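You operate a simulated robot arm through the tools that you are given. There is no shell and no other tool. Be economical: measure what you need, move in short steps, check, and stop when the job is done.

Carry out the task below with a simulated robot arm. There is one attempt and no reset: what you move stays moved.

Task
Lock off the chain drive and tension the slack strand into the green.
Fine: free its orange lever first and lock it again; the drive stays locked off.

It is judged by the outcome, as a careful person would: the job done as asked, and still so three seconds after it is handed in. It fails if anything else is knocked over, pushed out of place, dropped, spilled or broken.

Robot
A 6-joint arm with a two-finger parallel gripper on a trunk, on a base that drives. Base frame: it is fixed to the floor where the robot stands at the start and does not move with it; the origin is under the middle of the robot, x ahead of it, y to its left, z up. Readings come in mm, rad, newtons and seconds.
With the tool pointing down near the work surface it reaches from about 180 to 600 mm from the robot's upright axis, wherever it stands. Its first joint turns from -2.897 to 2.897 rad. Places, roughly: chain conveyor [1400, 200, 300]; large brass knob [400, 900, 300]; left grey clamp knob [700, 1100, 500]; middle grey clamp knob [600, 1000, 500]; red switch of the button box [500, 0, 800]; right grey clamp knob [400, 700, 500]; small brass knob [400, 800, 400]; yellow lock tab [400, -100, 800]. Payload 3.91 kg.
The tool frame sits at the grasp point between the pads (the TCP): z along the fingers, y along the line on which they close. The tips reach 30 mm beyond it. The gripper opens to 110 mm. The fingers are 20 mm wide and 10 mm thick; the gripper's body (48 by 112 mm) begins 55 mm behind the TCP.
Orientation is that of the tool frame in the base frame, as a unit quaternion [w, x, y, z]. With the fingers straight down and closing along the base's y, the tool's x points along the base's -x, its y along +y and its z along -z.

Tools
- The arm moves only by the tool apply_moves. Its argument "moves" is a list that holds one entry, the list of rows, each a list of 7 numbers: the shift along the base's x, y, z in mm, then the turn, a rotation vector about the base's x, y, z in rad, then the closure in counts, from 0 (fully open) to 255 (shut). In form: [[[tx, ty, tz, ax, ay, az, gripper], ...]]. A call has 1 to 12 rows; each row is the pose to reach, as a shift and turn from the pose commanded when the call began. A row lasts 0.2 s, in which the tool goes at most 50 mm and 0.15 rad; a call with a longer step from one row to the next is refused whole, and so is a gripper value outside its range. A pose out of reach is approached as far as the arm can. The call stops where the force on the tool passes 70 N (or 10 N more than at its start, if that is more) or the arm is blocked; 0.2 s more then pass. The fingers move at their own pace (about 45 mm/s each) and stop on an object; they squeeze with about 37 N. The grip force told is the motor's: it shows also when the fingers shut on nothing. Time passes only in rows, and 0.2 s behind the last, so rows that repeat a pose let the fingers close. The reply holds the time, the measured pose of the TCP, the force on the tool along the base axes, the opening and the grip force, in the units named above and with some noise, with the torque about the TCP (base axes, N m) and any sound that the robot's microphone picked up.
- Cameras (640 x 400 px; columns grow to the right, rows downward): "scene" is now at [10.4, 172.7, 1410.9]; the picture's right is [0.52, -0.85, 0.00], its down [-0.75, -0.46, -0.48] and it looks along [0.41, 0.25, -0.88] (base axes); focal length 250 px, centre (320, 200). "wrist" rides on the gripper at [71, 22, -107] in the tool frame; the picture's right is [-0.29, 0.96, 0.00], its down [-0.76, -0.23, -0.61] and it looks along [-0.58, -0.18, 0.79] (tool axes); focal length 243 px, centre (320, 200). There is no depth. A picture from a camera that has moved, and an enlarged one, comes with that camera's place and axes in the base frame and with its lens. The place of the scene camera against the robot may be out by one fixed shift of up to 25 mm in any direction.
- snapshot(camera): a new picture of that camera. No time passes.
- lift_body(by): slides the trunk up (or, below 0, down) by that many mm; the arm and the scene camera ride with it, the base frame stays. It gives what a move gives, with no picture.
- steer(legs): drives the robot by 1 to 6 legs, each [ahead, left, turn to the left] in mm, mm and rad, along the robot's own axes; the way and the turn of a leg run together, so that a leg with both is an arc; at most 1500 mm and 3.142 rad a leg. The arm and the cameras ride along, it lands a little off, and it stops where it bumps. It gives what a move gives.
- pan_tilt(pan, tilt): turns the head with the scene camera to pan (to the left, within 1.501 rad either way) and tilt (down, from -0.506 to 1.204), counted from straight ahead of the robot. It gives what a move gives.
- enlarge(camera, box): a new picture of the part [left, top, right, bottom] of that camera's present view, enlarged. No time passes.
- hand_in(): hands the job in; it is judged then, once.

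Work in short steps. Places have to be worked out from the pictures, the camera data and where the tool is seen: move nearer, look again, correct. Check each grasp and each placing, and mend what went wrong. You have 120 turns and 98 pictures in all, those below and enlarged ones among them. Open the gripper and draw the arm clear of the work before you hand the job in, unless the task says otherwise; then end with one line.

The tools are called after "Call:" as a command line: name --argument value ..., lists and objects as JSON in quotes. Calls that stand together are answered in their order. apply_moves: Moves the arm, as the interface text tells. Its arguments: {"type":"object","properties":{"moves":{"type":"array"}},"required":["moves"]} The other tools are called the same way: lift_body (by) slides the trunk up or down; steer (legs) drives the base; pan_tilt (pan, tilt) turns the head that bears the scene camera; snapshot (camera) takes a picture; enlarge (camera, box) takes an enlarged picture of a part of a camera's view; hand_in () hands the job in.

At the start:

```text
time_s: 0.0
tool_pos: [319.9, 173.9, 1116.1]
orientation: [0.0, 0.001, 1.0, 0.0]
ft_force: [0.9, 0.6, -0.5]
moment: [0.01, 0.01, -0.01]
gripper_width: 110.1
grasp_force: 0.0
trunk travel left (down, up): [-400.0, 190.0]
robot x, y, heading: [1.6, -2.9, 0.002]
head pan, tilt: [0.548, 1.075]
```

scene: 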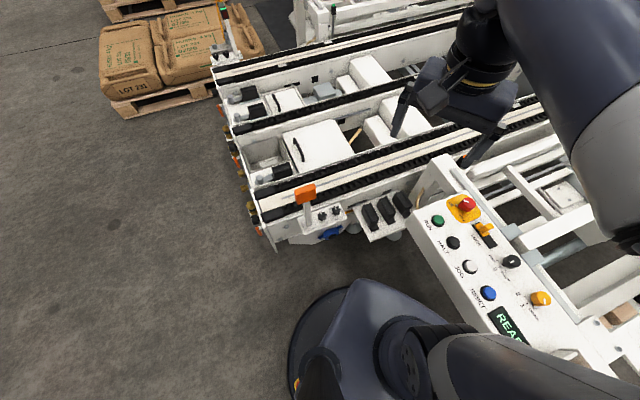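
wrist: 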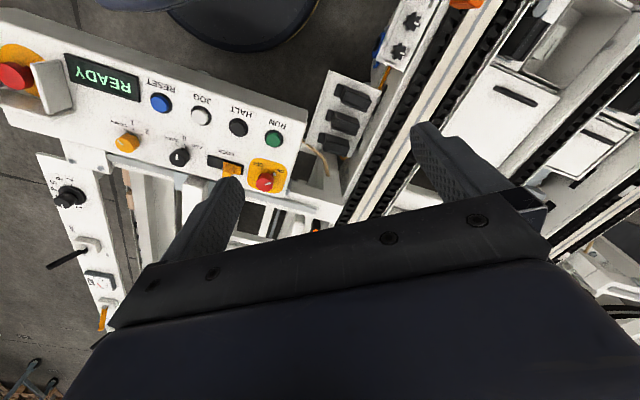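

The button box has a red switch with a yellow lock tab; an orange lever sits on the conveyor. I look closer at both.

Call:
enlarge --camera "scene" --box '[400, 150, 640, 300]'

Call:
enlarge --camera "scene" --box '[200, 60, 440, 260]'

Call:
enlarge --camera "wrist" --box '[0, 20, 320, 220]'

```text
2.67 times, centred on (520, 225) of scene
camera zoom: at [10.4, 172.7, 1410.9], right [0.52, -0.85, 0.0], down [-0.75, -0.46, -0.48], along [0.41, 0.25, -0.88], focal length 667 px, centre (-213, 133)
```

zoom: 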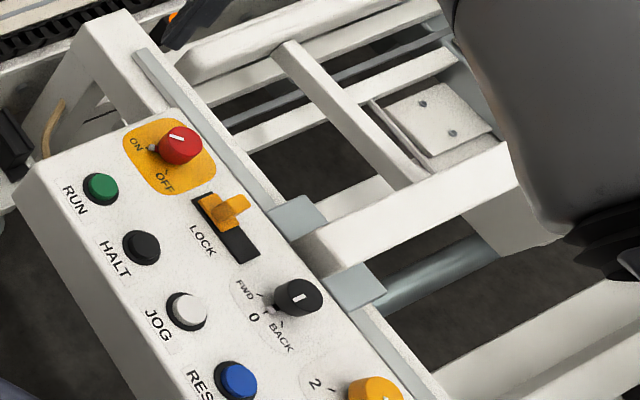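

```text
2.00 times, centred on (320, 160) of scene
camera zoom: at [10.4, 172.7, 1410.9], right [0.52, -0.85, 0.0], down [-0.75, -0.46, -0.48], along [0.41, 0.25, -0.88], focal length 500 px, centre (320, 280)
```

zoom: 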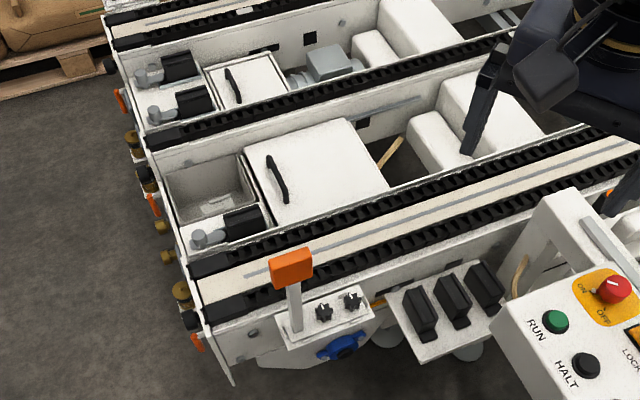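

```text
2.00 times, centred on (160, 120) of wrist
camera zoom: at [249.0, 196.7, 1222.3], right [0.29, 0.96, 0.0], down [0.76, -0.23, 0.61], along [0.58, -0.18, -0.79], focal length 485 px, centre (640, 360)
```

zoom: 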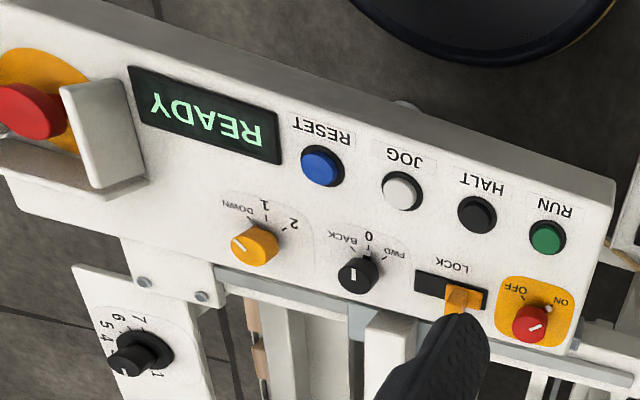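

The switch is rotary (ON→OFF) with a sliding lock tab at its side. I move the tool nearer above it for a second view.

Call:
apply_moves --moves '[[[20, -28, -24, 0, 0, 0, 0], [40, -56, -48, 0, 0, 0, 0], [60, -84, -72, 0, 0, 0, 0], [80, -112, -96, 0, 0, 0, 0], [100, -140, -120, 0, 0, 0, 0], [110, -154, -130, 0, 0, 0, 0], [110, -154, -130, 0, 0, 0, 0]]]'

Call:
snapshot --camera "wrist"

Call:
snapshot --camera "scene"

```text
time_s: 1.6
tool_pos: [430.0, 19.2, 986.0]
orientation: [0.0, 0.0, 1.0, 0.0]
ft_force: [-0.1, -0.2, -0.3]
moment: [-0.03, 0.0, -0.04]
gripper_width: 109.9
grasp_force: 0.1
trunk travel left (down, up): [-400.0, 190.0]
robot x, y, heading: [0.5, -2.8, 0.002]
head pan, tilt: [0.548, 1.075]
```

```text
92 pictures are left
camera wrist: at [357.7, 40.6, 1092.4], right [0.29, 0.96, 0.0], down [0.76, -0.23, 0.61], along [0.58, -0.18, -0.79], focal length 243 px, centre (320, 200)
```

wrist: 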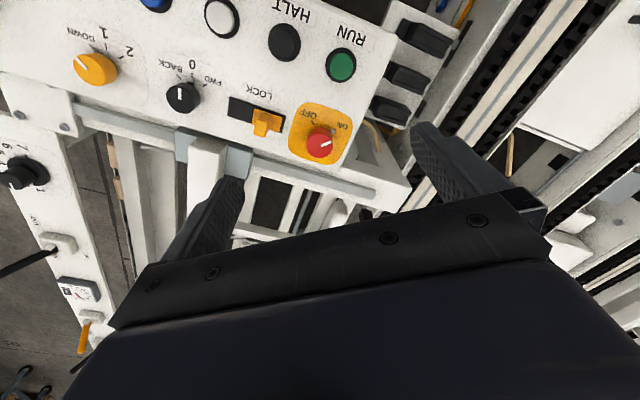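

```text
91 pictures are left
camera scene: at [10.5, 172.6, 1410.9], right [0.52, -0.85, 0.0], down [-0.75, -0.46, -0.48], along [0.41, 0.25, -0.88], focal length 250 px, centre (320, 200)
```

scene: 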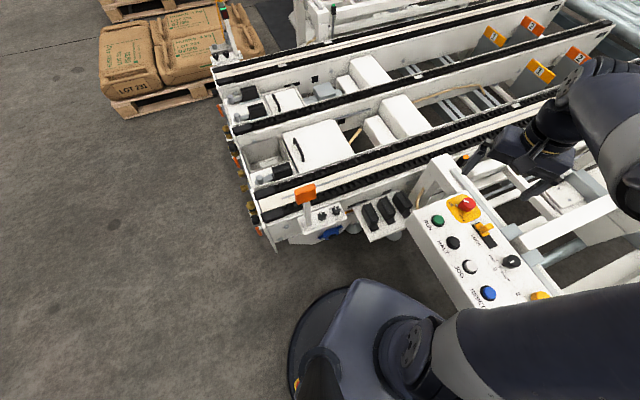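

Triangulated: red knob top ≈ [487,-1,792], lock tab ≈ [443,-60,779], RUN ≈ [411,50,766]. I zoom in on the switch and tab to read the marks.

Call:
enlarge --camera "wrist" --box '[220, 80, 380, 180]'

Call:
enlarge --camera "scene" --box '[420, 170, 540, 280]'

```text
4.00 times, centred on (300, 130) of wrist
camera zoom: at [357.7, 40.6, 1092.4], right [0.29, 0.96, 0.0], down [0.76, -0.23, 0.61], along [0.58, -0.18, -0.79], focal length 970 px, centre (400, 480)
```

zoom: 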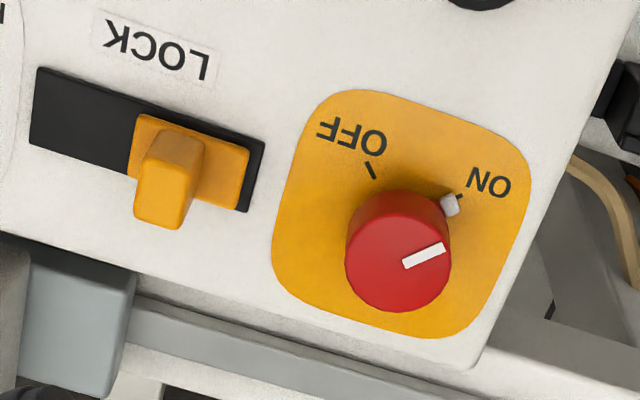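

```text
3.64 times, centred on (480, 225) of scene
camera zoom: at [10.5, 172.6, 1410.9], right [0.52, -0.85, 0.0], down [-0.75, -0.46, -0.48], along [0.41, 0.25, -0.88], focal length 909 px, centre (-262, 109)
```

zoom: 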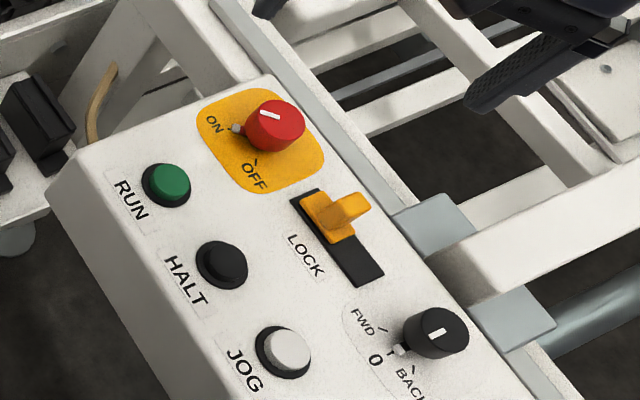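

The pointer bead is at ON and OFF is about 90° counterclockwise seen from above. I go above the knob and yaw −90°, so that the fingers are square to the pointer and the turn ends at the present yaw.

Call:
apply_moves --moves '[[[5, -2, -7, 0, 0, -0.143, 0], [10, -4, -14, 0, 0, -0.286, 0], [15, -6, -21, 0, 0, -0.429, 0], [20, -7, -28, 0, 0, -0.572, 0], [26, -9, -35, 0, 0, -0.715, 40], [31, -11, -42, 0, 0, -0.858, 60], [36, -13, -49, 0, 0, -1.0, 90], [41, -15, -56, 0, 0, -1.143, 90], [47, -17, -63, 0, 0, -1.286, 90], [52, -19, -70, 0, 0, -1.429, 90], [57, -20, -80, 0, 0, -1.57, 90], [57, -20, -80, 0, 0, -1.57, 90]]]'

Call:
snapshot --camera "wrist"

Call:
enlarge --camera "scene" --box '[400, 120, 560, 220]'

```text
time_s: 4.2
tool_pos: [487.3, 2.0, 906.2]
orientation: [0.0, 0.708, 0.706, 0.0]
ft_force: [0.8, -0.2, -0.4]
moment: [-0.04, -0.01, 0.03]
gripper_width: 71.1
grasp_force: 0.1
trunk travel left (down, up): [-400.0, 190.0]
robot x, y, heading: [0.2, -2.4, -0.001]
head pan, tilt: [0.548, 1.075]
```

```text
88 pictures are left
camera wrist: at [509.3, 72.2, 1012.4], right [0.96, -0.29, 0.0], down [-0.23, -0.76, 0.61], along [-0.18, -0.58, -0.79], focal length 243 px, centre (320, 200)
```

wrist: 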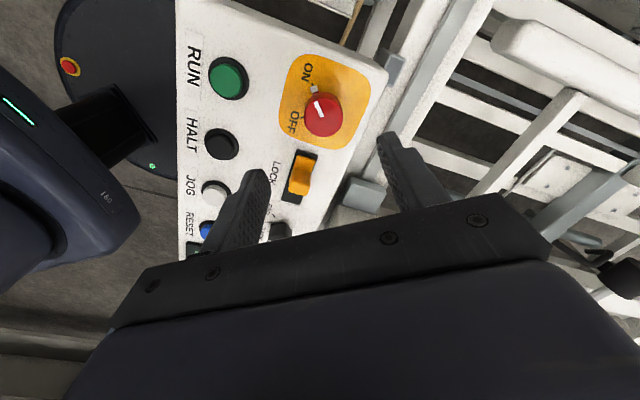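

```text
4.00 times, centred on (480, 170) of scene
camera zoom: at [10.5, 172.7, 1410.9], right [0.52, -0.85, 0.0], down [-0.75, -0.46, -0.48], along [0.41, 0.25, -0.88], focal length 1000 px, centre (-320, 320)
```

zoom: 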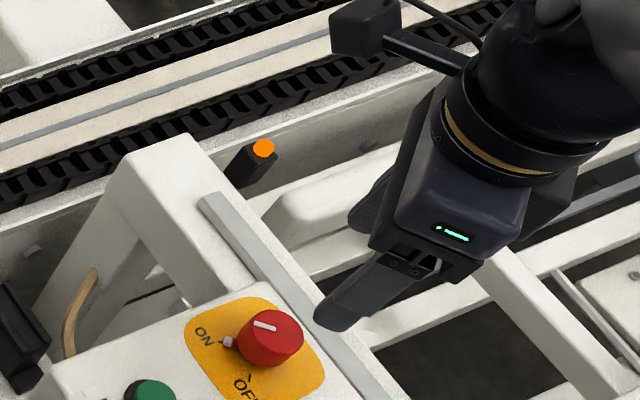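

Refined: knob top ≈ [490.5,-1,788], panel there ≈ z 756. I descend to TCP z≈800 with the jaws 70 mm open, then look before gripping.

Call:
apply_moves --moves '[[[3, -3, -35, 0, 0, 0, 90], [3, -3, -70, 0, 0, 0, 90], [3, -3, -95, 0, 0, 0, 90], [3, -3, -104, 0, 0, 0, 90], [3, -3, -104, 0, 0, 0, 90]]]'

Call:
snapshot --camera "wrist"

Call:
enlarge --camera "scene" --box '[400, 150, 560, 250]'

```text
time_s: 5.4
tool_pos: [490.1, -2.0, 802.5]
orientation: [0.0, 0.707, 0.708, 0.0]
ft_force: [-0.4, 0.0, -0.7]
moment: [-0.01, 0.0, 0.01]
gripper_width: 71.1
grasp_force: 0.1
trunk travel left (down, up): [-400.0, 190.0]
robot x, y, heading: [-1.8, 0.6, 0.001]
head pan, tilt: [0.548, 1.075]
```

```text
86 pictures are left
camera wrist: at [511.0, 69.1, 908.3], right [0.96, -0.29, 0.0], down [-0.23, -0.76, 0.61], along [-0.18, -0.58, -0.79], focal length 243 px, centre (320, 200)
```

wrist: 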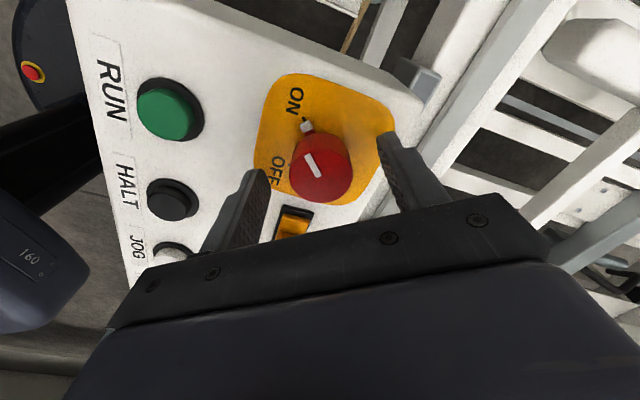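

```text
4.00 times, centred on (480, 200) of scene
camera zoom: at [10.5, 172.7, 1410.9], right [0.52, -0.85, 0.0], down [-0.75, -0.46, -0.48], along [0.41, 0.25, -0.88], focal length 1000 px, centre (-320, 200)
```

zoom: 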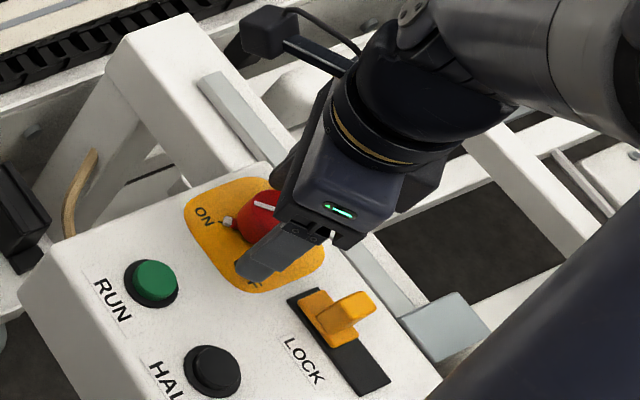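

The knob projects to ≈[489,-2], centred between the fingers. I close on it.

Call:
apply_moves --moves '[[[0, 0, 0, 0, 0, 0, 160], [0, 0, 0, 0, 0, 0, 255], [0, 0, 0, 0, 0, 0, 255], [0, 0, 0, 0, 0, 0, 255], [0, 0, 0, 0, 0, 0, 255]]]'

Call:
snapshot --camera "wrist"

```text
time_s: 6.6
tool_pos: [490.0, -2.3, 801.6]
orientation: [0.0, 0.707, 0.708, 0.001]
ft_force: [8.6, 0.2, 0.4]
moment: [-0.03, -0.22, 0.05]
gripper_width: 35.2
grasp_force: 44.8
trunk travel left (down, up): [-400.0, 190.0]
robot x, y, heading: [-2.8, 1.0, 0.003]
head pan, tilt: [0.548, 1.075]
```

```text
84 pictures are left
camera wrist: at [511.8, 69.1, 908.7], right [0.96, -0.29, 0.0], down [-0.23, -0.76, 0.61], along [-0.17, -0.58, -0.79], focal length 243 px, centre (320, 200)
```

wrist: 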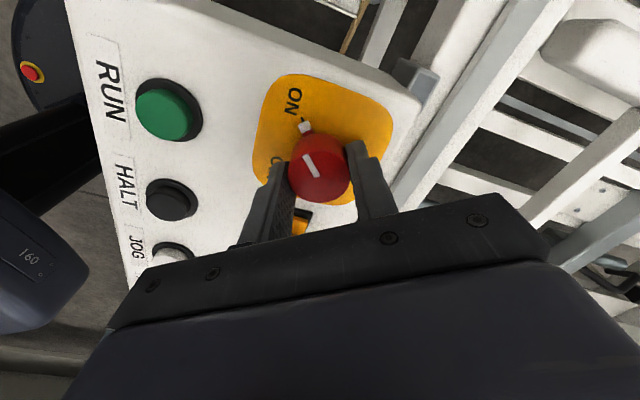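

Gripped at 35 mm. I turn counterclockwise, the first half of about 90°.

Call:
apply_moves --moves '[[[1, 0, 0, 0, 0, 0.14, 255], [1, 0, 0, 0, 0, 0.28, 255], [1, 0, 0, 0, 0, 0.42, 255], [1, 0, 0, 0, 0, 0.56, 255], [1, 0, 0, 0, 0, 0.7, 255], [1, 0, 0, 0, 0, 0.8, 255]]]'

Call:
snapshot --camera "wrist"

```text
time_s: 8.0
tool_pos: [492.9, -2.4, 802.3]
orientation: [-0.001, 0.375, 0.927, 0.0]
ft_force: [7.2, 4.2, -1.8]
moment: [0.61, 0.63, 0.01]
gripper_width: 35.1
grasp_force: 44.6
trunk travel left (down, up): [-400.0, 190.0]
robot x, y, heading: [2.3, -2.7, 0.003]
head pan, tilt: [0.548, 1.075]
```

```text
83 pictures are left
camera wrist: at [455.5, 63.4, 908.8], right [0.87, 0.49, 0.0], down [0.39, -0.69, 0.61], along [0.3, -0.53, -0.79], focal length 243 px, centre (320, 200)
```

wrist: 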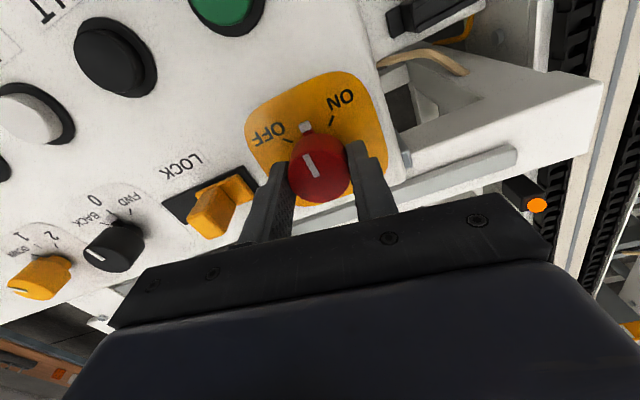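

The knob turns with the fingers and the bead is halfway to OFF. I continue the rest.

Call:
apply_moves --moves '[[[-1, 0, 0, 0, 0, 0.14, 255], [-1, 0, 0, 0, 0, 0.28, 255], [-1, 0, 0, 0, 0, 0.42, 255], [-1, 0, 0, 0, 0, 0.56, 255], [-1, 0, 0, 0, 0, 0.7, 255], [-1, 0, 0, 0, 0, 0.8, 255], [-1, 0, 0, 0, 0, 0.8, 255]]]'

Call:
snapshot --camera "wrist"

```text
time_s: 9.6
tool_pos: [491.9, -0.2, 801.6]
orientation: [0.001, -0.015, 1.0, 0.0]
ft_force: [19.3, 14.8, 5.4]
moment: [0.54, -0.68, -0.05]
gripper_width: 34.8
grasp_force: 45.3
trunk travel left (down, up): [-400.0, 190.0]
robot x, y, heading: [-3.2, -2.9, 0.005]
head pan, tilt: [0.548, 1.075]
```

```text
82 pictures are left
camera wrist: at [419.6, 19.0, 908.5], right [0.26, 0.97, 0.0], down [0.77, -0.21, 0.61], along [0.59, -0.16, -0.79], focal length 243 px, centre (320, 200)
```

wrist: 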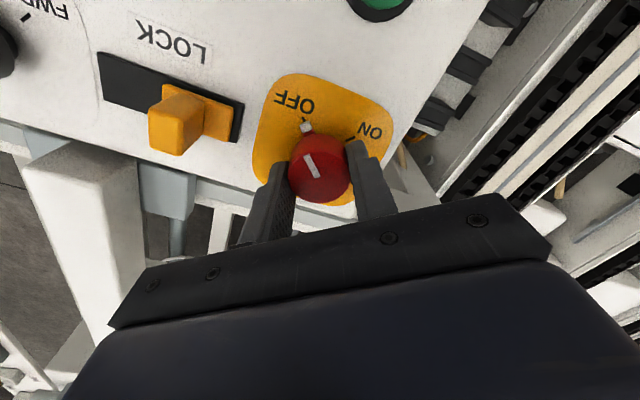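

The bead is at the OFF tick. I release and rise straight, then look at switch and display.

Call:
apply_moves --moves '[[[0, 0, 0, 0, 0, 0, 150], [0, 0, 0, 0, 0, 0, 90], [0, 0, 0, 0, 0, 0, 90], [0, 0, 30, 0, 0, 0, 90], [0, 0, 70, 0, 0, 0, 90], [-20, -20, 110, 0, 0, 0, 90], [-30, -40, 110, 0, 0, 0, 90]]]'

Call:
snapshot --camera "wrist"

Call:
enlarge --camera "scene" --box '[400, 180, 560, 380]'

```text
time_s: 11.2
tool_pos: [459.6, -41.8, 910.5]
orientation: [0.0, -0.016, 1.0, 0.0]
ft_force: [-0.9, 0.4, -0.4]
moment: [-0.02, 0.04, 0.0]
gripper_width: 70.9
grasp_force: 0.1
trunk travel left (down, up): [-400.0, 190.0]
robot x, y, heading: [-3.4, 2.8, 0.003]
head pan, tilt: [0.548, 1.075]
```

```text
81 pictures are left
camera wrist: at [387.1, -22.3, 1016.6], right [0.26, 0.97, 0.0], down [0.77, -0.21, 0.61], along [0.59, -0.16, -0.79], focal length 243 px, centre (320, 200)
```

wrist: 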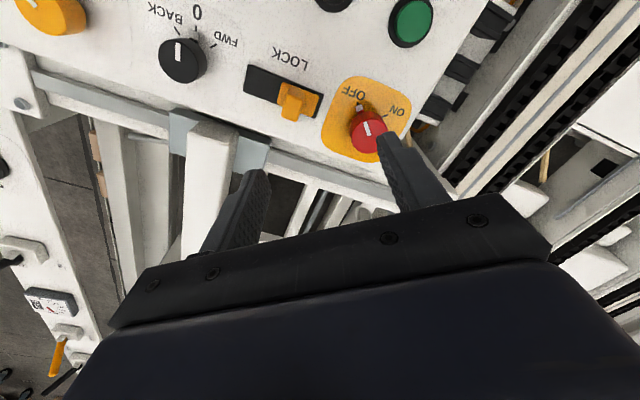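

```text
2.00 times, centred on (480, 280) of scene
camera zoom: at [10.2, 172.8, 1410.9], right [0.52, -0.85, 0.0], down [-0.75, -0.46, -0.48], along [0.41, 0.25, -0.88], focal length 500 px, centre (0, 40)
```

zoom: 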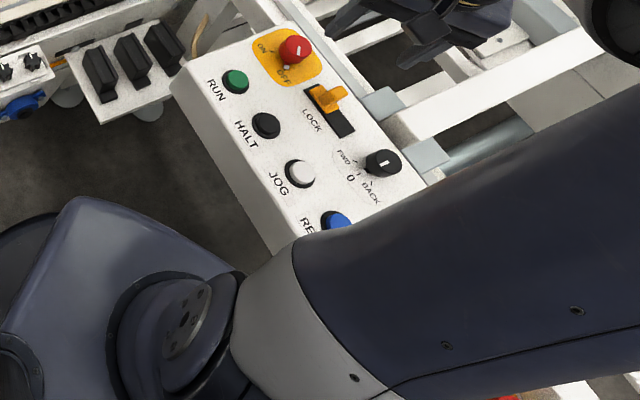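

The switch holds at OFF. I yaw so the jaws close along the slot (axis ≈54°), hover over the tab and look.

Call:
apply_moves --moves '[[[-4, -4, -8, 0, 0, -0.14, 100], [-8, -8, -16, 0, 0, -0.28, 100], [-12, -12, -24, 0, 0, -0.42, 100], [-15, -16, -32, 0, 0, -0.56, 100], [-17, -18, -40, 0, 0, -0.653, 100], [-17, -18, -40, 0, 0, -0.653, 100]]]'

Call:
snapshot --camera "wrist"

Call:
enlarge --camera "wrist" --box '[240, 80, 400, 180]'

Call:
enlarge --camera "scene" --box '[440, 180, 560, 260]'

```text
time_s: 12.6
tool_pos: [443.2, -60.2, 870.2]
orientation: [0.0, 0.307, 0.952, 0.0]
ft_force: [0.4, 0.1, 1.3]
moment: [-0.02, -0.01, -0.01]
gripper_width: 66.9
grasp_force: 0.1
trunk travel left (down, up): [-400.0, 190.0]
robot x, y, heading: [-0.2, -2.1, -0.003]
head pan, tilt: [0.548, 1.075]
```

```text
79 pictures are left
camera wrist: at [397.4, -0.6, 977.3], right [0.79, 0.61, 0.0], down [0.48, -0.63, 0.61], along [0.37, -0.48, -0.79], focal length 243 px, centre (320, 200)
```

wrist: 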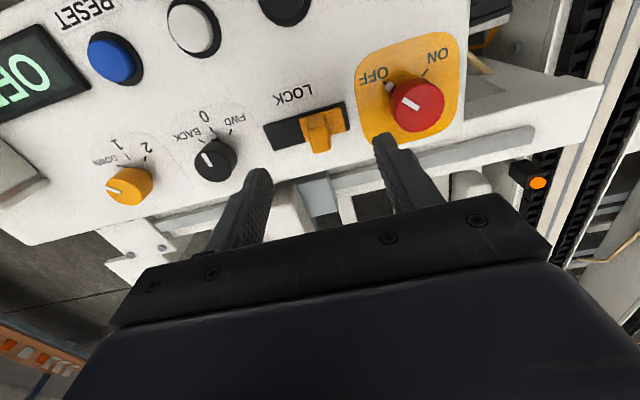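

```text
4.00 times, centred on (320, 130) of wrist
camera zoom: at [397.4, -0.6, 977.3], right [0.79, 0.61, 0.0], down [0.48, -0.63, 0.61], along [0.37, -0.48, -0.79], focal length 970 px, centre (320, 480)
```

zoom: 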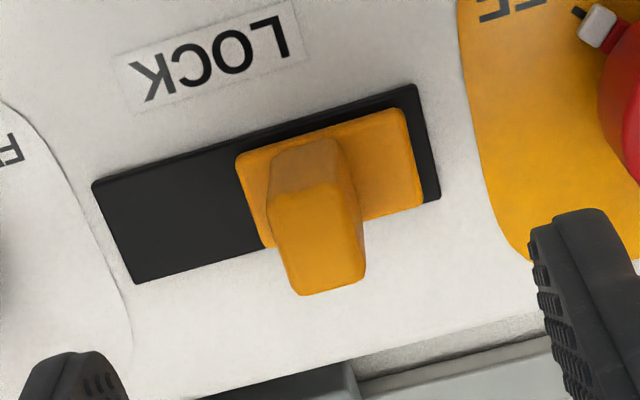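

```text
5.00 times, centred on (500, 220) of scene
camera zoom: at [10.5, 172.7, 1410.9], right [0.52, -0.85, 0.0], down [-0.75, -0.46, -0.48], along [0.41, 0.25, -0.88], focal length 1250 px, centre (-580, 100)
```

zoom: 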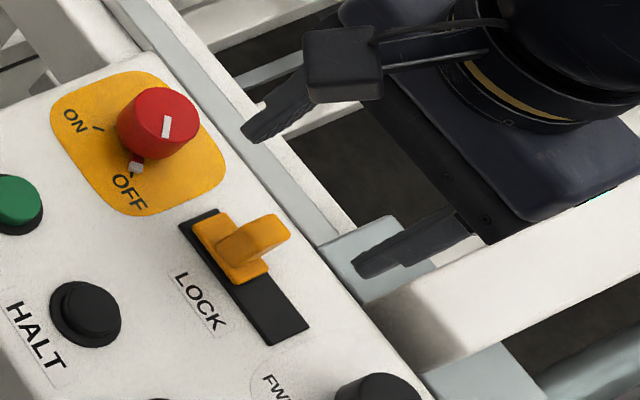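

Display now reads OFF. The tab's nub is a block centred ≈[447,-64], top z ≈793. I descend around it and grip.

Call:
apply_moves --moves '[[[4, -4, -30, 0, 0, 0, 110], [4, -4, -55, 0, 0, 0, 110], [4, -4, -65, 0, 0, 0, 110], [4, -4, -65, 0, 0, 0, 255], [4, -4, -65, 0, 0, 0, 255], [4, -4, -65, 0, 0, 0, 255], [4, -4, -65, 0, 0, 0, 255], [4, -4, -65, 0, 0, 0, 255]]]'

Call:
snapshot --camera "wrist"

```text
time_s: 14.4
tool_pos: [446.8, -64.4, 805.9]
orientation: [0.0, 0.307, 0.952, 0.0]
ft_force: [-4.6, -6.8, -2.4]
moment: [-0.13, 0.02, -0.16]
gripper_width: 15.0
grasp_force: 45.1
trunk travel left (down, up): [-400.0, 190.0]
robot x, y, heading: [-1.4, 2.4, -0.002]
head pan, tilt: [0.548, 1.075]
```

```text
76 pictures are left
camera wrist: at [401.9, -5.4, 913.1], right [0.79, 0.61, 0.0], down [0.48, -0.63, 0.61], along [0.37, -0.48, -0.79], focal length 243 px, centre (320, 200)
```

wrist: 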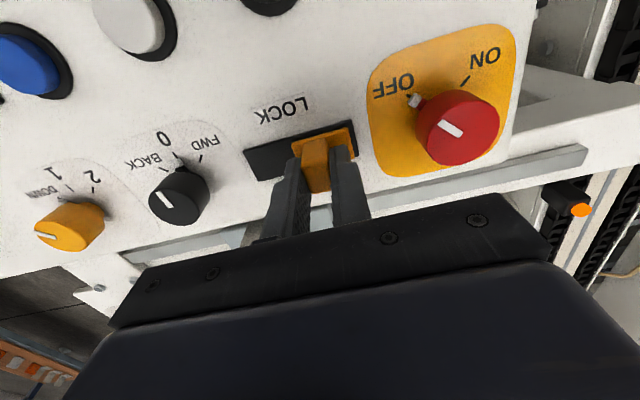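

Gripped at 15 mm. I slide it along the slot, away from the switch, 30 mm.

Call:
apply_moves --moves '[[[-4.7, -6.5, 0, 0, 0, 0, 255], [-9.3, -13, 0, 0, 0, 0, 255], [-14, -19.5, 0, 0, 0, 0, 255], [-17.5, -24.4, 0, 0, 0, 0, 255], [-17.5, -24.4, 0, 0, 0, 0, 255]]]'

Call:
snapshot --camera "wrist"

```text
time_s: 15.6
tool_pos: [430.1, -87.6, 806.9]
orientation: [0.0, 0.306, 0.952, 0.0]
ft_force: [1.3, 6.0, -1.6]
moment: [0.46, 0.41, -0.21]
gripper_width: 15.1
grasp_force: 44.7
trunk travel left (down, up): [-400.0, 190.0]
robot x, y, heading: [3.5, 1.0, -0.003]
head pan, tilt: [0.548, 1.075]
```

```text
75 pictures are left
camera wrist: at [384.6, -28.9, 913.1], right [0.79, 0.61, 0.0], down [0.48, -0.63, 0.61], along [0.37, -0.48, -0.79], focal length 243 px, centre (320, 200)
```

wrist: 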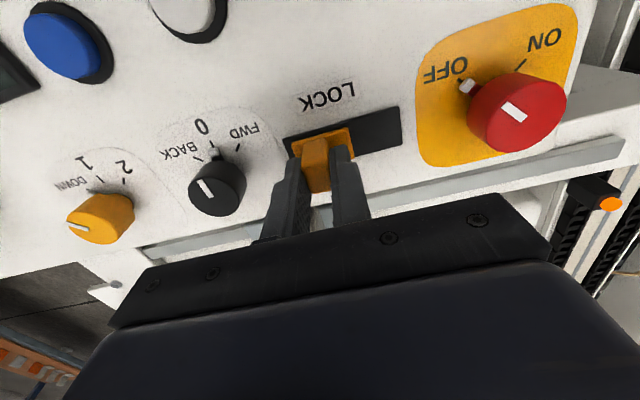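

It slides freely. I push the rest until it meets the end stop.

Call:
apply_moves --moves '[[[-1.2, -1.6, 0, 0, 0, 0, 255], [-2.3, -3.2, 0, 0, 0, 0, 255], [-3.5, -4.9, 0, 0, 0, 0, 255], [-4.7, -6.5, 0, 0, 0, 0, 255], [-4.7, -6.5, 0, 0, 0, 0, 255]]]'

Call:
enlarge --camera "wrist" --box '[240, 70, 480, 220]'

```text
time_s: 16.8
tool_pos: [428.1, -90.1, 806.9]
orientation: [0.0, 0.306, 0.952, 0.001]
ft_force: [31.2, 49.3, -9.8]
moment: [0.68, -0.58, -0.14]
gripper_width: 15.1
grasp_force: 44.6
trunk travel left (down, up): [-400.0, 190.0]
robot x, y, heading: [-1.1, -2.0, 0.001]
head pan, tilt: [0.548, 1.075]
```

```text
2.67 times, centred on (360, 145) of wrist
camera zoom: at [383.0, -30.7, 913.0], right [0.79, 0.61, 0.0], down [0.48, -0.63, 0.61], along [0.37, -0.48, -0.79], focal length 647 px, centre (213, 347)
```

zoom: 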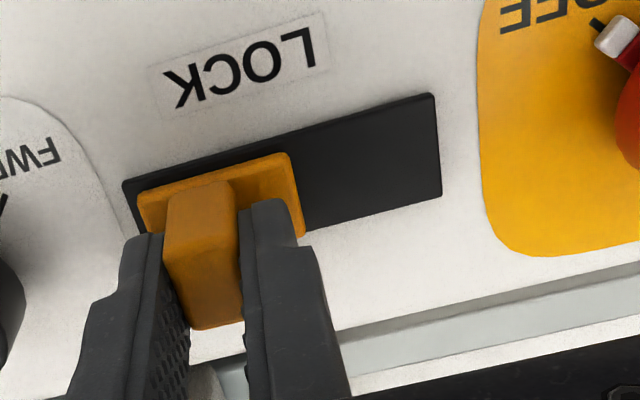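

The end stop is reached (≈58 N). I release, rise, and check the display.

Call:
apply_moves --moves '[[[3.5, 4.9, 0, 0, 0, 0, 255], [3.5, 4.9, 0, 0, 0, 0, 200], [3.5, 4.9, 0, 0, 0, 0, 170], [3.5, 4.9, 0, 0, 0, 0, 170], [3.5, 4.9, 30, 0, 0, 0, 170], [3.5, 4.9, 75, 0, 0, 0, 170], [3.5, 4.9, 120, 0, 0, 0, 120], [3.5, 4.9, 160, 0, 0, 0, 0]]]'

Call:
snapshot --camera "wrist"

```text
time_s: 18.6
tool_pos: [428.9, -88.5, 966.1]
orientation: [0.0, 0.307, 0.952, -0.001]
ft_force: [-0.2, 0.3, 0.6]
moment: [0.04, 0.0, 0.0]
gripper_width: 88.2
grasp_force: 0.0
trunk travel left (down, up): [-400.0, 190.0]
robot x, y, heading: [-2.5, 0.5, 0.003]
head pan, tilt: [0.548, 1.075]
```

```text
73 pictures are left
camera wrist: at [383.7, -29.4, 1073.4], right [0.79, 0.61, 0.0], down [0.48, -0.63, 0.61], along [0.37, -0.48, -0.79], focal length 243 px, centre (320, 200)
```

wrist: 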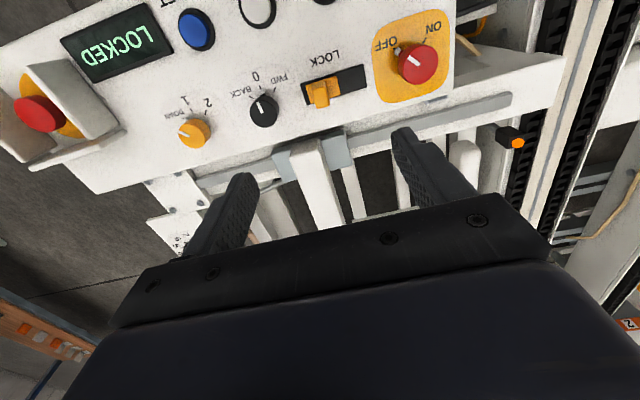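

Display reads LOCKED. Now I survey the left area toward the conveyor end by panning the head.

Call:
pan_tilt --pan 1.1 --tilt 0.75

Call:
snapshot --camera "scene"

Call:
enlarge --camera "scene" --box '[340, 160, 640, 400]'

```text
time_s: 19.6
tool_pos: [429.0, -87.2, 967.1]
orientation: [0.001, 0.307, 0.952, 0.0]
ft_force: [0.1, 0.4, 0.0]
moment: [0.01, 0.01, 0.0]
gripper_width: 110.0
grasp_force: 0.0
trunk travel left (down, up): [-400.0, 190.0]
robot x, y, heading: [4.6, 0.1, -0.0]
head pan, tilt: [1.1, 0.75]
```

```text
72 pictures are left
camera scene: at [-7.3, 212.7, 1435.0], right [0.89, -0.45, 0.0], down [-0.31, -0.61, -0.73], along [0.33, 0.65, -0.68], focal length 250 px, centre (320, 200)
```

scene: 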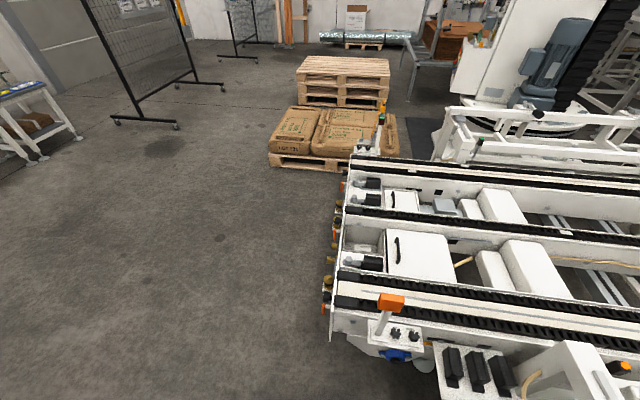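

```text
1.67 times, centred on (490, 280) of scene
camera zoom: at [-7.3, 212.7, 1435.0], right [0.89, -0.45, 0.0], down [-0.31, -0.61, -0.73], along [0.33, 0.65, -0.68], focal length 417 px, centre (37, 67)
```

zoom: 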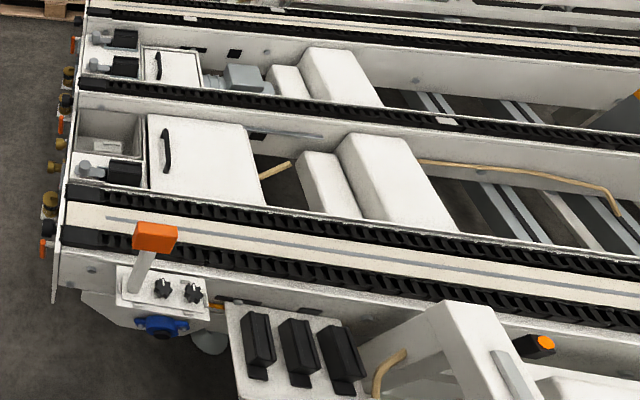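

Floor to the left is clear; the conveyor end with brass knobs and orange levers faces −x/+y. I drive back a little, left, then turn to face it.

Call:
steer --legs '[[-150, 250, 0], [0, 900, 0], [0, 0, -0.62]]'

Call:
pan_tilt --pan 0.0 --tilt 1.0

Call:
snapshot --camera "scene"

Call:
snapshot --camera "wrist"

```text
time_s: 27.5
tool_pos: [147.3, 815.0, 967.0]
orientation: [0.0, 0.582, 0.814, -0.001]
ft_force: [0.5, 0.0, 0.5]
moment: [0.0, -0.02, -0.01]
gripper_width: 109.7
grasp_force: 0.0
trunk travel left (down, up): [-400.0, 190.0]
robot x, y, heading: [-152.1, 1134.6, -0.618]
head pan, tilt: [1.1, 0.75]
```

```text
time_s: 28.9
tool_pos: [147.6, 815.0, 966.0]
orientation: [-0.001, 0.58, 0.814, 0.0]
ft_force: [0.3, -1.0, -0.2]
moment: [-0.01, -0.02, 0.0]
gripper_width: 110.1
grasp_force: 0.1
trunk travel left (down, up): [-400.0, 190.0]
robot x, y, heading: [-152.8, 1137.5, -0.62]
head pan, tilt: [0.0, 1.0]
```

```text
70 pictures are left
camera scene: at [-39.8, 1240.4, 1415.9], right [-0.58, -0.82, 0.0], down [-0.69, 0.49, -0.54], along [0.44, -0.31, -0.84], focal length 250 px, centre (320, 200)
```

scene: 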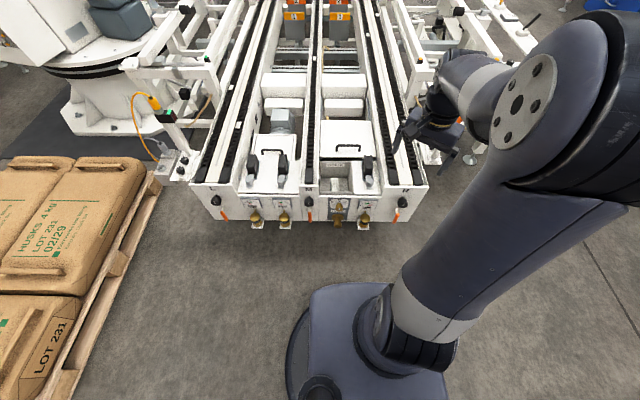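

```text
69 pictures are left
camera wrist: at [145.2, 889.4, 1072.9], right [1.0, 0.04, 0.0], down [0.03, -0.79, 0.61], along [0.02, -0.61, -0.79], focal length 243 px, centre (320, 200)
```

wrist: 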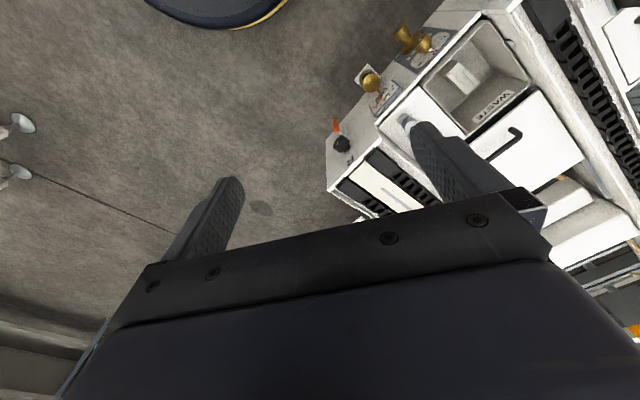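

I'm facing the end. I enlarge the end face.

Call:
enlarge --camera "scene" --box '[180, 140, 440, 240]'

Call:
enlarge --camera "scene" --box '[310, 170, 420, 239]'

Call:
enlarge --camera "scene" --box '[200, 170, 310, 239]'

```text
2.46 times, centred on (310, 190) of scene
camera zoom: at [-39.8, 1240.4, 1415.9], right [-0.58, -0.82, 0.0], down [-0.69, 0.49, -0.54], along [0.44, -0.31, -0.84], focal length 616 px, centre (345, 225)
```

zoom: 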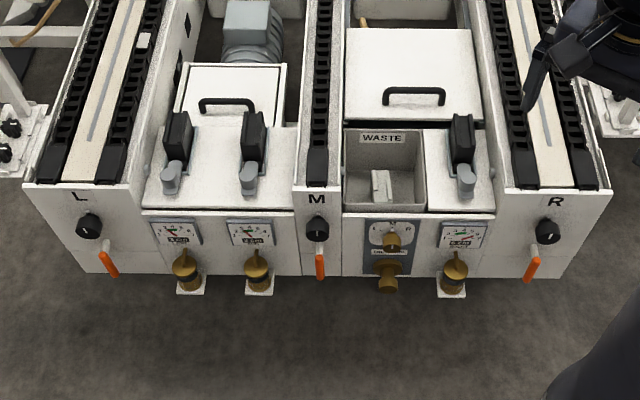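

```text
5.80 times, centred on (365, 204) of scene
camera zoom: at [-39.8, 1240.4, 1415.9], right [-0.58, -0.82, 0.0], down [-0.69, 0.49, -0.54], along [0.44, -0.31, -0.84], focal length 1450 px, centre (59, 174)
```

zoom: 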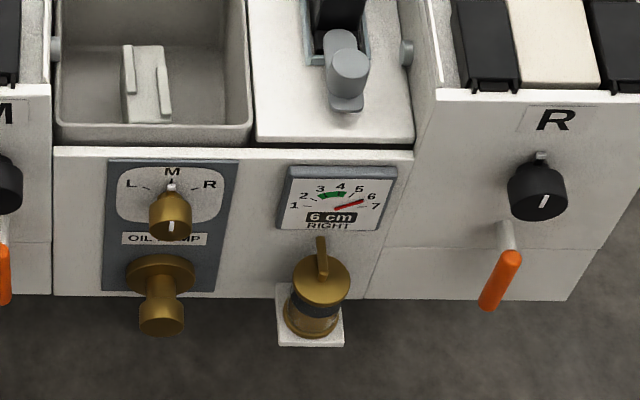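

```text
5.80 times, centred on (255, 204) of scene
camera zoom: at [-39.8, 1240.4, 1415.9], right [-0.58, -0.82, 0.0], down [-0.69, 0.49, -0.54], along [0.44, -0.31, -0.84], focal length 1450 px, centre (697, 174)
```

zoom: 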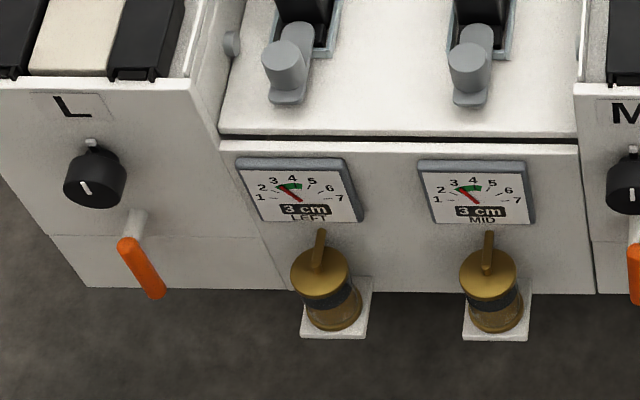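

RIGHT gauge reads 6 cm, outside its green band (3–5); LEFT and MID are at 3 cm. So R is the slack strand. I undo the yaw and lower the trunk for a closer wrist look at the mechanism.

Call:
apply_moves --moves '[[[-15, 10, 0, 0, 0, 0.14, 0], [-30, 20, 0, 0, 0, 0.28, 0], [-45, 30, 0, 0, 0, 0.42, 0], [-60, 40, 0, 0, 0, 0.56, 0], [-70, 50, 0, 0, 0, 0.6, 0]]]'

Call:
lift_body --by -300

Call:
snapshot --camera "wrist"

Call:
snapshot --camera "scene"

```text
time_s: 30.1
tool_pos: [78.9, 863.6, 967.4]
orientation: [0.0, 0.313, 0.95, -0.001]
ft_force: [-0.3, -1.2, -0.2]
moment: [0.0, 0.01, 0.01]
gripper_width: 110.1
grasp_force: 0.0
trunk travel left (down, up): [-400.0, 190.0]
robot x, y, heading: [-149.1, 1129.8, -0.617]
head pan, tilt: [0.0, 1.0]
```

```text
time_s: 33.1
tool_pos: [78.4, 865.1, 667.1]
orientation: [0.0, 0.314, 0.949, 0.0]
ft_force: [0.3, -0.6, 0.1]
moment: [0.02, -0.01, 0.03]
gripper_width: 110.0
grasp_force: 0.0
trunk travel left (down, up): [-100.0, 490.0]
robot x, y, heading: [-148.7, 1137.7, -0.619]
head pan, tilt: [0.0, 1.0]
```

```text
65 pictures are left
camera wrist: at [34.2, 924.4, 773.6], right [0.8, 0.6, 0.0], down [0.47, -0.64, 0.61], along [0.36, -0.49, -0.79], focal length 243 px, centre (320, 200)
```

wrist: 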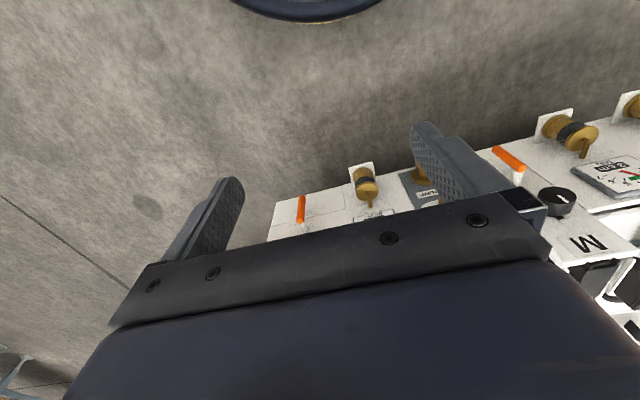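

```text
64 pictures are left
camera scene: at [-39.9, 1240.4, 1115.9], right [-0.58, -0.82, 0.0], down [-0.69, 0.49, -0.54], along [0.44, -0.31, -0.84], focal length 250 px, centre (320, 200)
```

scene: 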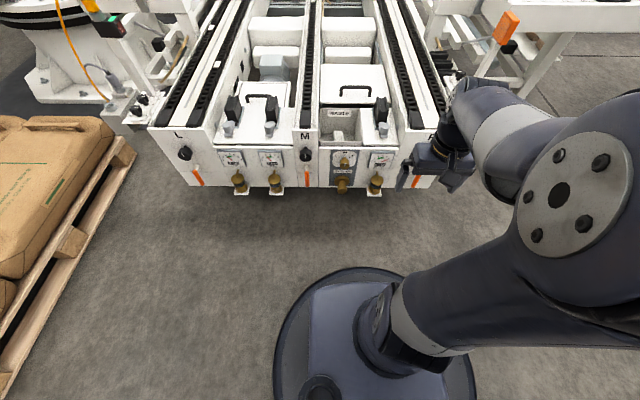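

The scene camera is closer now; I enlarge the right module and the clamp on top.

Call:
enlarge --camera "scene" --box '[320, 85, 440, 205]'

Call:
enlarge --camera "scene" --box '[150, 90, 330, 205]'

```text
3.33 times, centred on (380, 145) of scene
camera zoom: at [-39.9, 1240.4, 1115.9], right [-0.58, -0.82, 0.0], down [-0.69, 0.49, -0.54], along [0.44, -0.31, -0.84], focal length 834 px, centre (120, 383)
```

zoom: 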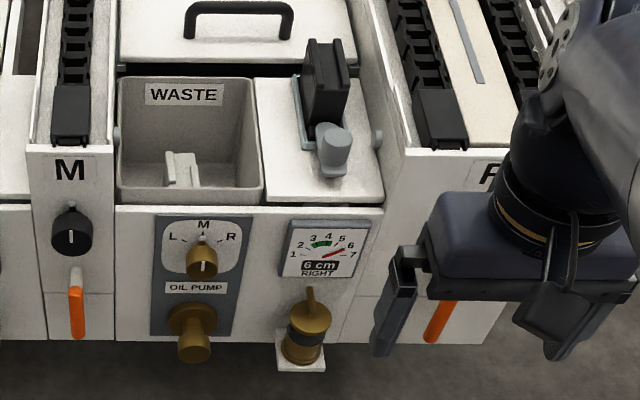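

```text
3.48 times, centred on (240, 148) of scene
camera zoom: at [-39.9, 1240.4, 1115.9], right [-0.58, -0.82, 0.0], down [-0.69, 0.49, -0.54], along [0.44, -0.31, -0.84], focal length 870 px, centre (598, 383)
```

zoom: 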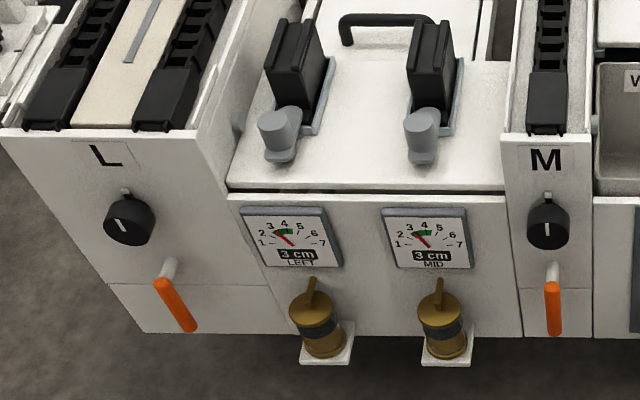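

The R black knob ≈[219,616,493] has an orange lever below it (mid ≈z 364), same as on L and M: adjuster and lock. I shift the robot right so R lies nearly straight ahead, and pull the arm back a bit first.

Call:
steer --legs '[[-60, -150, 0]]'

Call:
snapshot --camera "scene"

```text
time_s: 34.5
tool_pos: [-55.3, 777.8, 667.5]
orientation: [0.0, 0.315, 0.949, 0.0]
ft_force: [0.0, -0.5, 1.5]
moment: [-0.04, -0.03, -0.03]
gripper_width: 110.2
grasp_force: 0.0
trunk travel left (down, up): [-100.0, 490.0]
robot x, y, heading: [-284.1, 1046.4, -0.615]
head pan, tilt: [0.0, 1.0]
```

```text
61 pictures are left
camera scene: at [-173.4, 1153.6, 1115.9], right [-0.58, -0.81, 0.0], down [-0.69, 0.49, -0.54], along [0.44, -0.31, -0.84], focal length 250 px, centre (320, 200)
```

scene: 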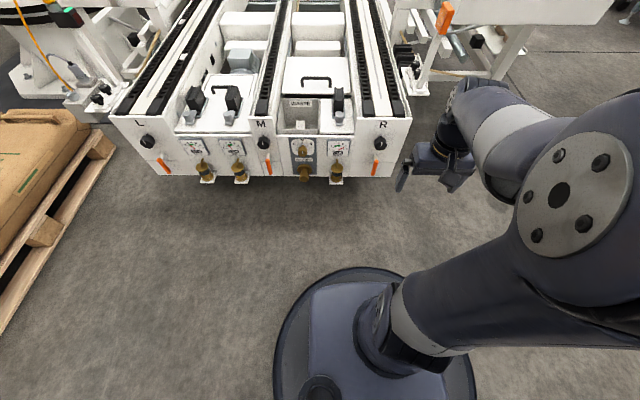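

Knob re-confirmed ≈[225,618,493]. I pitch the tool to horizontal, facing the end, keeping ≈100 mm off the face.

Call:
apply_moves --moves '[[[14, -7, -12, -0.0808, -0.1144, 0, 0], [28, -14, -24, -0.1616, -0.2288, 0, 0], [42, -21, -36, -0.2424, -0.3432, 0, 0], [56, -28, -48, -0.3232, -0.4576, 0, 0], [70, -35, -60, -0.404, -0.572, 0, 0], [84, -42, -72, -0.4848, -0.6864, 0, 0], [98, -49, -84, -0.5656, -0.8008, 0, 0], [112, -56, -96, -0.6464, -0.9152, 0, 0], [126, -63, -108, -0.7272, -1.0296, 0, 0], [140, -70, -120, -0.808, -1.144, 0, 0], [152, -76, -132, -0.906, -1.283, 0, 0], [152, -76, -132, -0.906, -1.283, 0, 0]]]'

Call:
snapshot --camera "wrist"

Call:
snapshot --camera "scene"

```text
refused: row 11 steps farther than a row can; nothing moved
```

```text
60 pictures are left
camera wrist: at [-100.1, 837.4, 773.6], right [0.8, 0.59, 0.0], down [0.47, -0.64, 0.61], along [0.36, -0.49, -0.79], focal length 243 px, centre (320, 200)
```

wrist: 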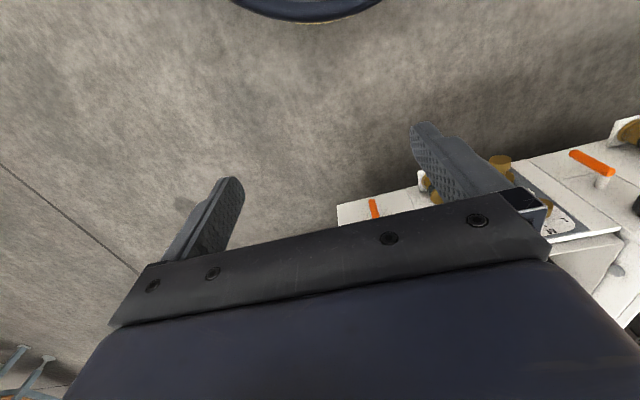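

```text
59 pictures are left
camera scene: at [-173.4, 1153.6, 1115.9], right [-0.58, -0.81, 0.0], down [-0.69, 0.49, -0.54], along [0.44, -0.31, -0.84], focal length 250 px, centre (320, 200)
```

scene: 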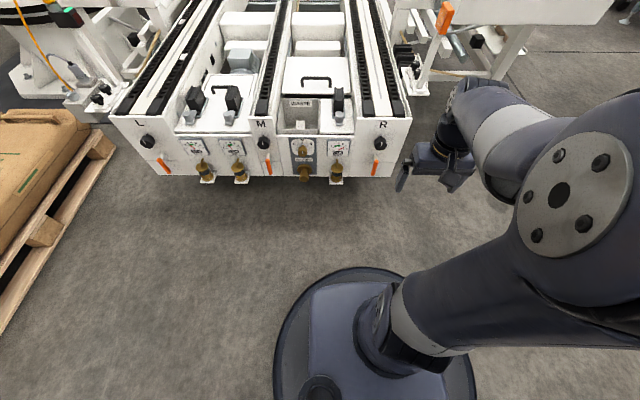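

A step was slightly too large; I redo with even steps.

Call:
apply_moves --moves '[[[14, -7, -12, -0.082, -0.1165, 0, 0], [28, -14, -24, -0.164, -0.233, 0, 0], [42, -21, -36, -0.246, -0.3495, 0, 0], [56, -28, -48, -0.328, -0.466, 0, 0], [70, -35, -60, -0.41, -0.5825, 0, 0], [84, -42, -72, -0.492, -0.699, 0, 0], [98, -49, -84, -0.574, -0.8155, 0, 0], [112, -56, -96, -0.656, -0.932, 0, 0], [126, -63, -108, -0.738, -1.0485, 0, 0], [140, -70, -120, -0.82, -1.165, 0, 0], [152, -76, -132, -0.902, -1.2815, 0, 0], [152, -76, -132, -0.902, -1.2815, 0, 0]]]'

```text
time_s: 37.1
tool_pos: [115.3, 674.6, 561.1]
orientation: [0.68, 0.246, 0.668, -0.178]
ft_force: [0.3, 0.0, 0.8]
moment: [-0.01, -0.02, 0.0]
gripper_width: 109.9
grasp_force: 0.0
out of reach, approached as far as the arm can: row 6, 9, 10, 11, 12
trunk travel left (down, up): [-100.0, 490.0]
robot x, y, heading: [-284.9, 1049.4, -0.618]
head pan, tilt: [0.0, 1.0]
```

The pose is horizontal but at z 561 (arm limit there). I lower the trunk 60 mm and look.

Call:
lift_body --by -60

Call:
snapshot --camera "wrist"

Call:
snapshot --camera "scene"

```text
time_s: 38.1
tool_pos: [114.5, 674.4, 501.0]
orientation: [0.679, 0.245, 0.668, -0.178]
ft_force: [-0.5, 0.2, 0.1]
moment: [-0.04, 0.0, 0.01]
gripper_width: 110.0
grasp_force: 0.1
trunk travel left (down, up): [-40.0, 550.0]
robot x, y, heading: [-286.5, 1052.1, -0.617]
head pan, tilt: [0.0, 1.0]
```

```text
58 pictures are left
camera wrist: at [41.5, 759.0, 433.0], right [0.53, 0.76, 0.38], down [-0.66, 0.09, 0.74], along [0.53, -0.65, 0.55], focal length 243 px, centre (320, 200)
```

wrist: 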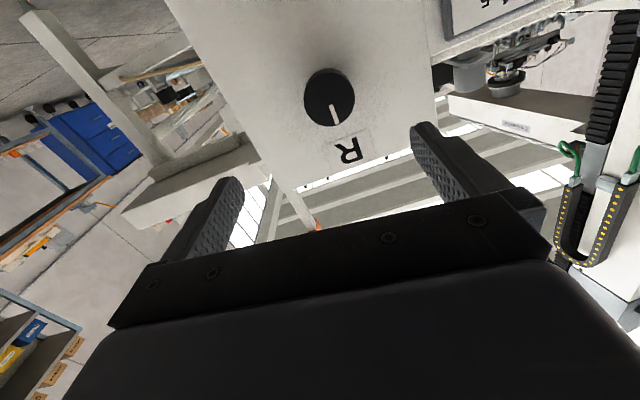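

```text
57 pictures are left
camera scene: at [-173.4, 1153.6, 1055.9], right [-0.58, -0.81, 0.0], down [-0.69, 0.49, -0.54], along [0.44, -0.31, -0.84], focal length 250 px, centre (320, 200)
```

scene: 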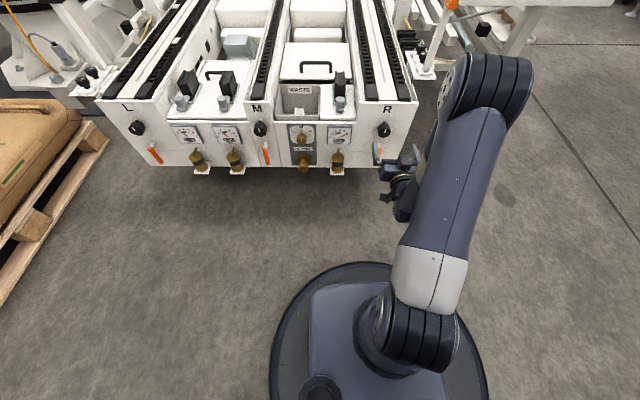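

Knob seen at ≈[223,616,488], in line with the tool. The lever must be freed first; I test whether the arm can go lower (to z≈400), staying off the face.

Call:
apply_moves --moves '[[[0, 0, -25, 0, 0, 0, 100], [0, 0, -50, 0, 0, 0, 200], [0, 0, -75, 0, 0, 0, 255], [0, 0, -100, 0, 0, 0, 255], [0, 0, -120, 0, 0, 0, 255], [0, 0, -120, 0, 0, 0, 255]]]'

```text
time_s: 39.5
tool_pos: [126.2, 661.2, 389.0]
orientation: [0.682, 0.258, 0.664, -0.163]
ft_force: [0.2, -0.5, 0.3]
moment: [0.01, -0.03, -0.01]
gripper_width: 0.0
grasp_force: 11.2
out of reach, approached as far as the arm can: row 1, 2, 3, 4, 5, 6
trunk travel left (down, up): [-40.0, 550.0]
robot x, y, heading: [-285.8, 1046.6, -0.616]
head pan, tilt: [0.0, 1.0]
```

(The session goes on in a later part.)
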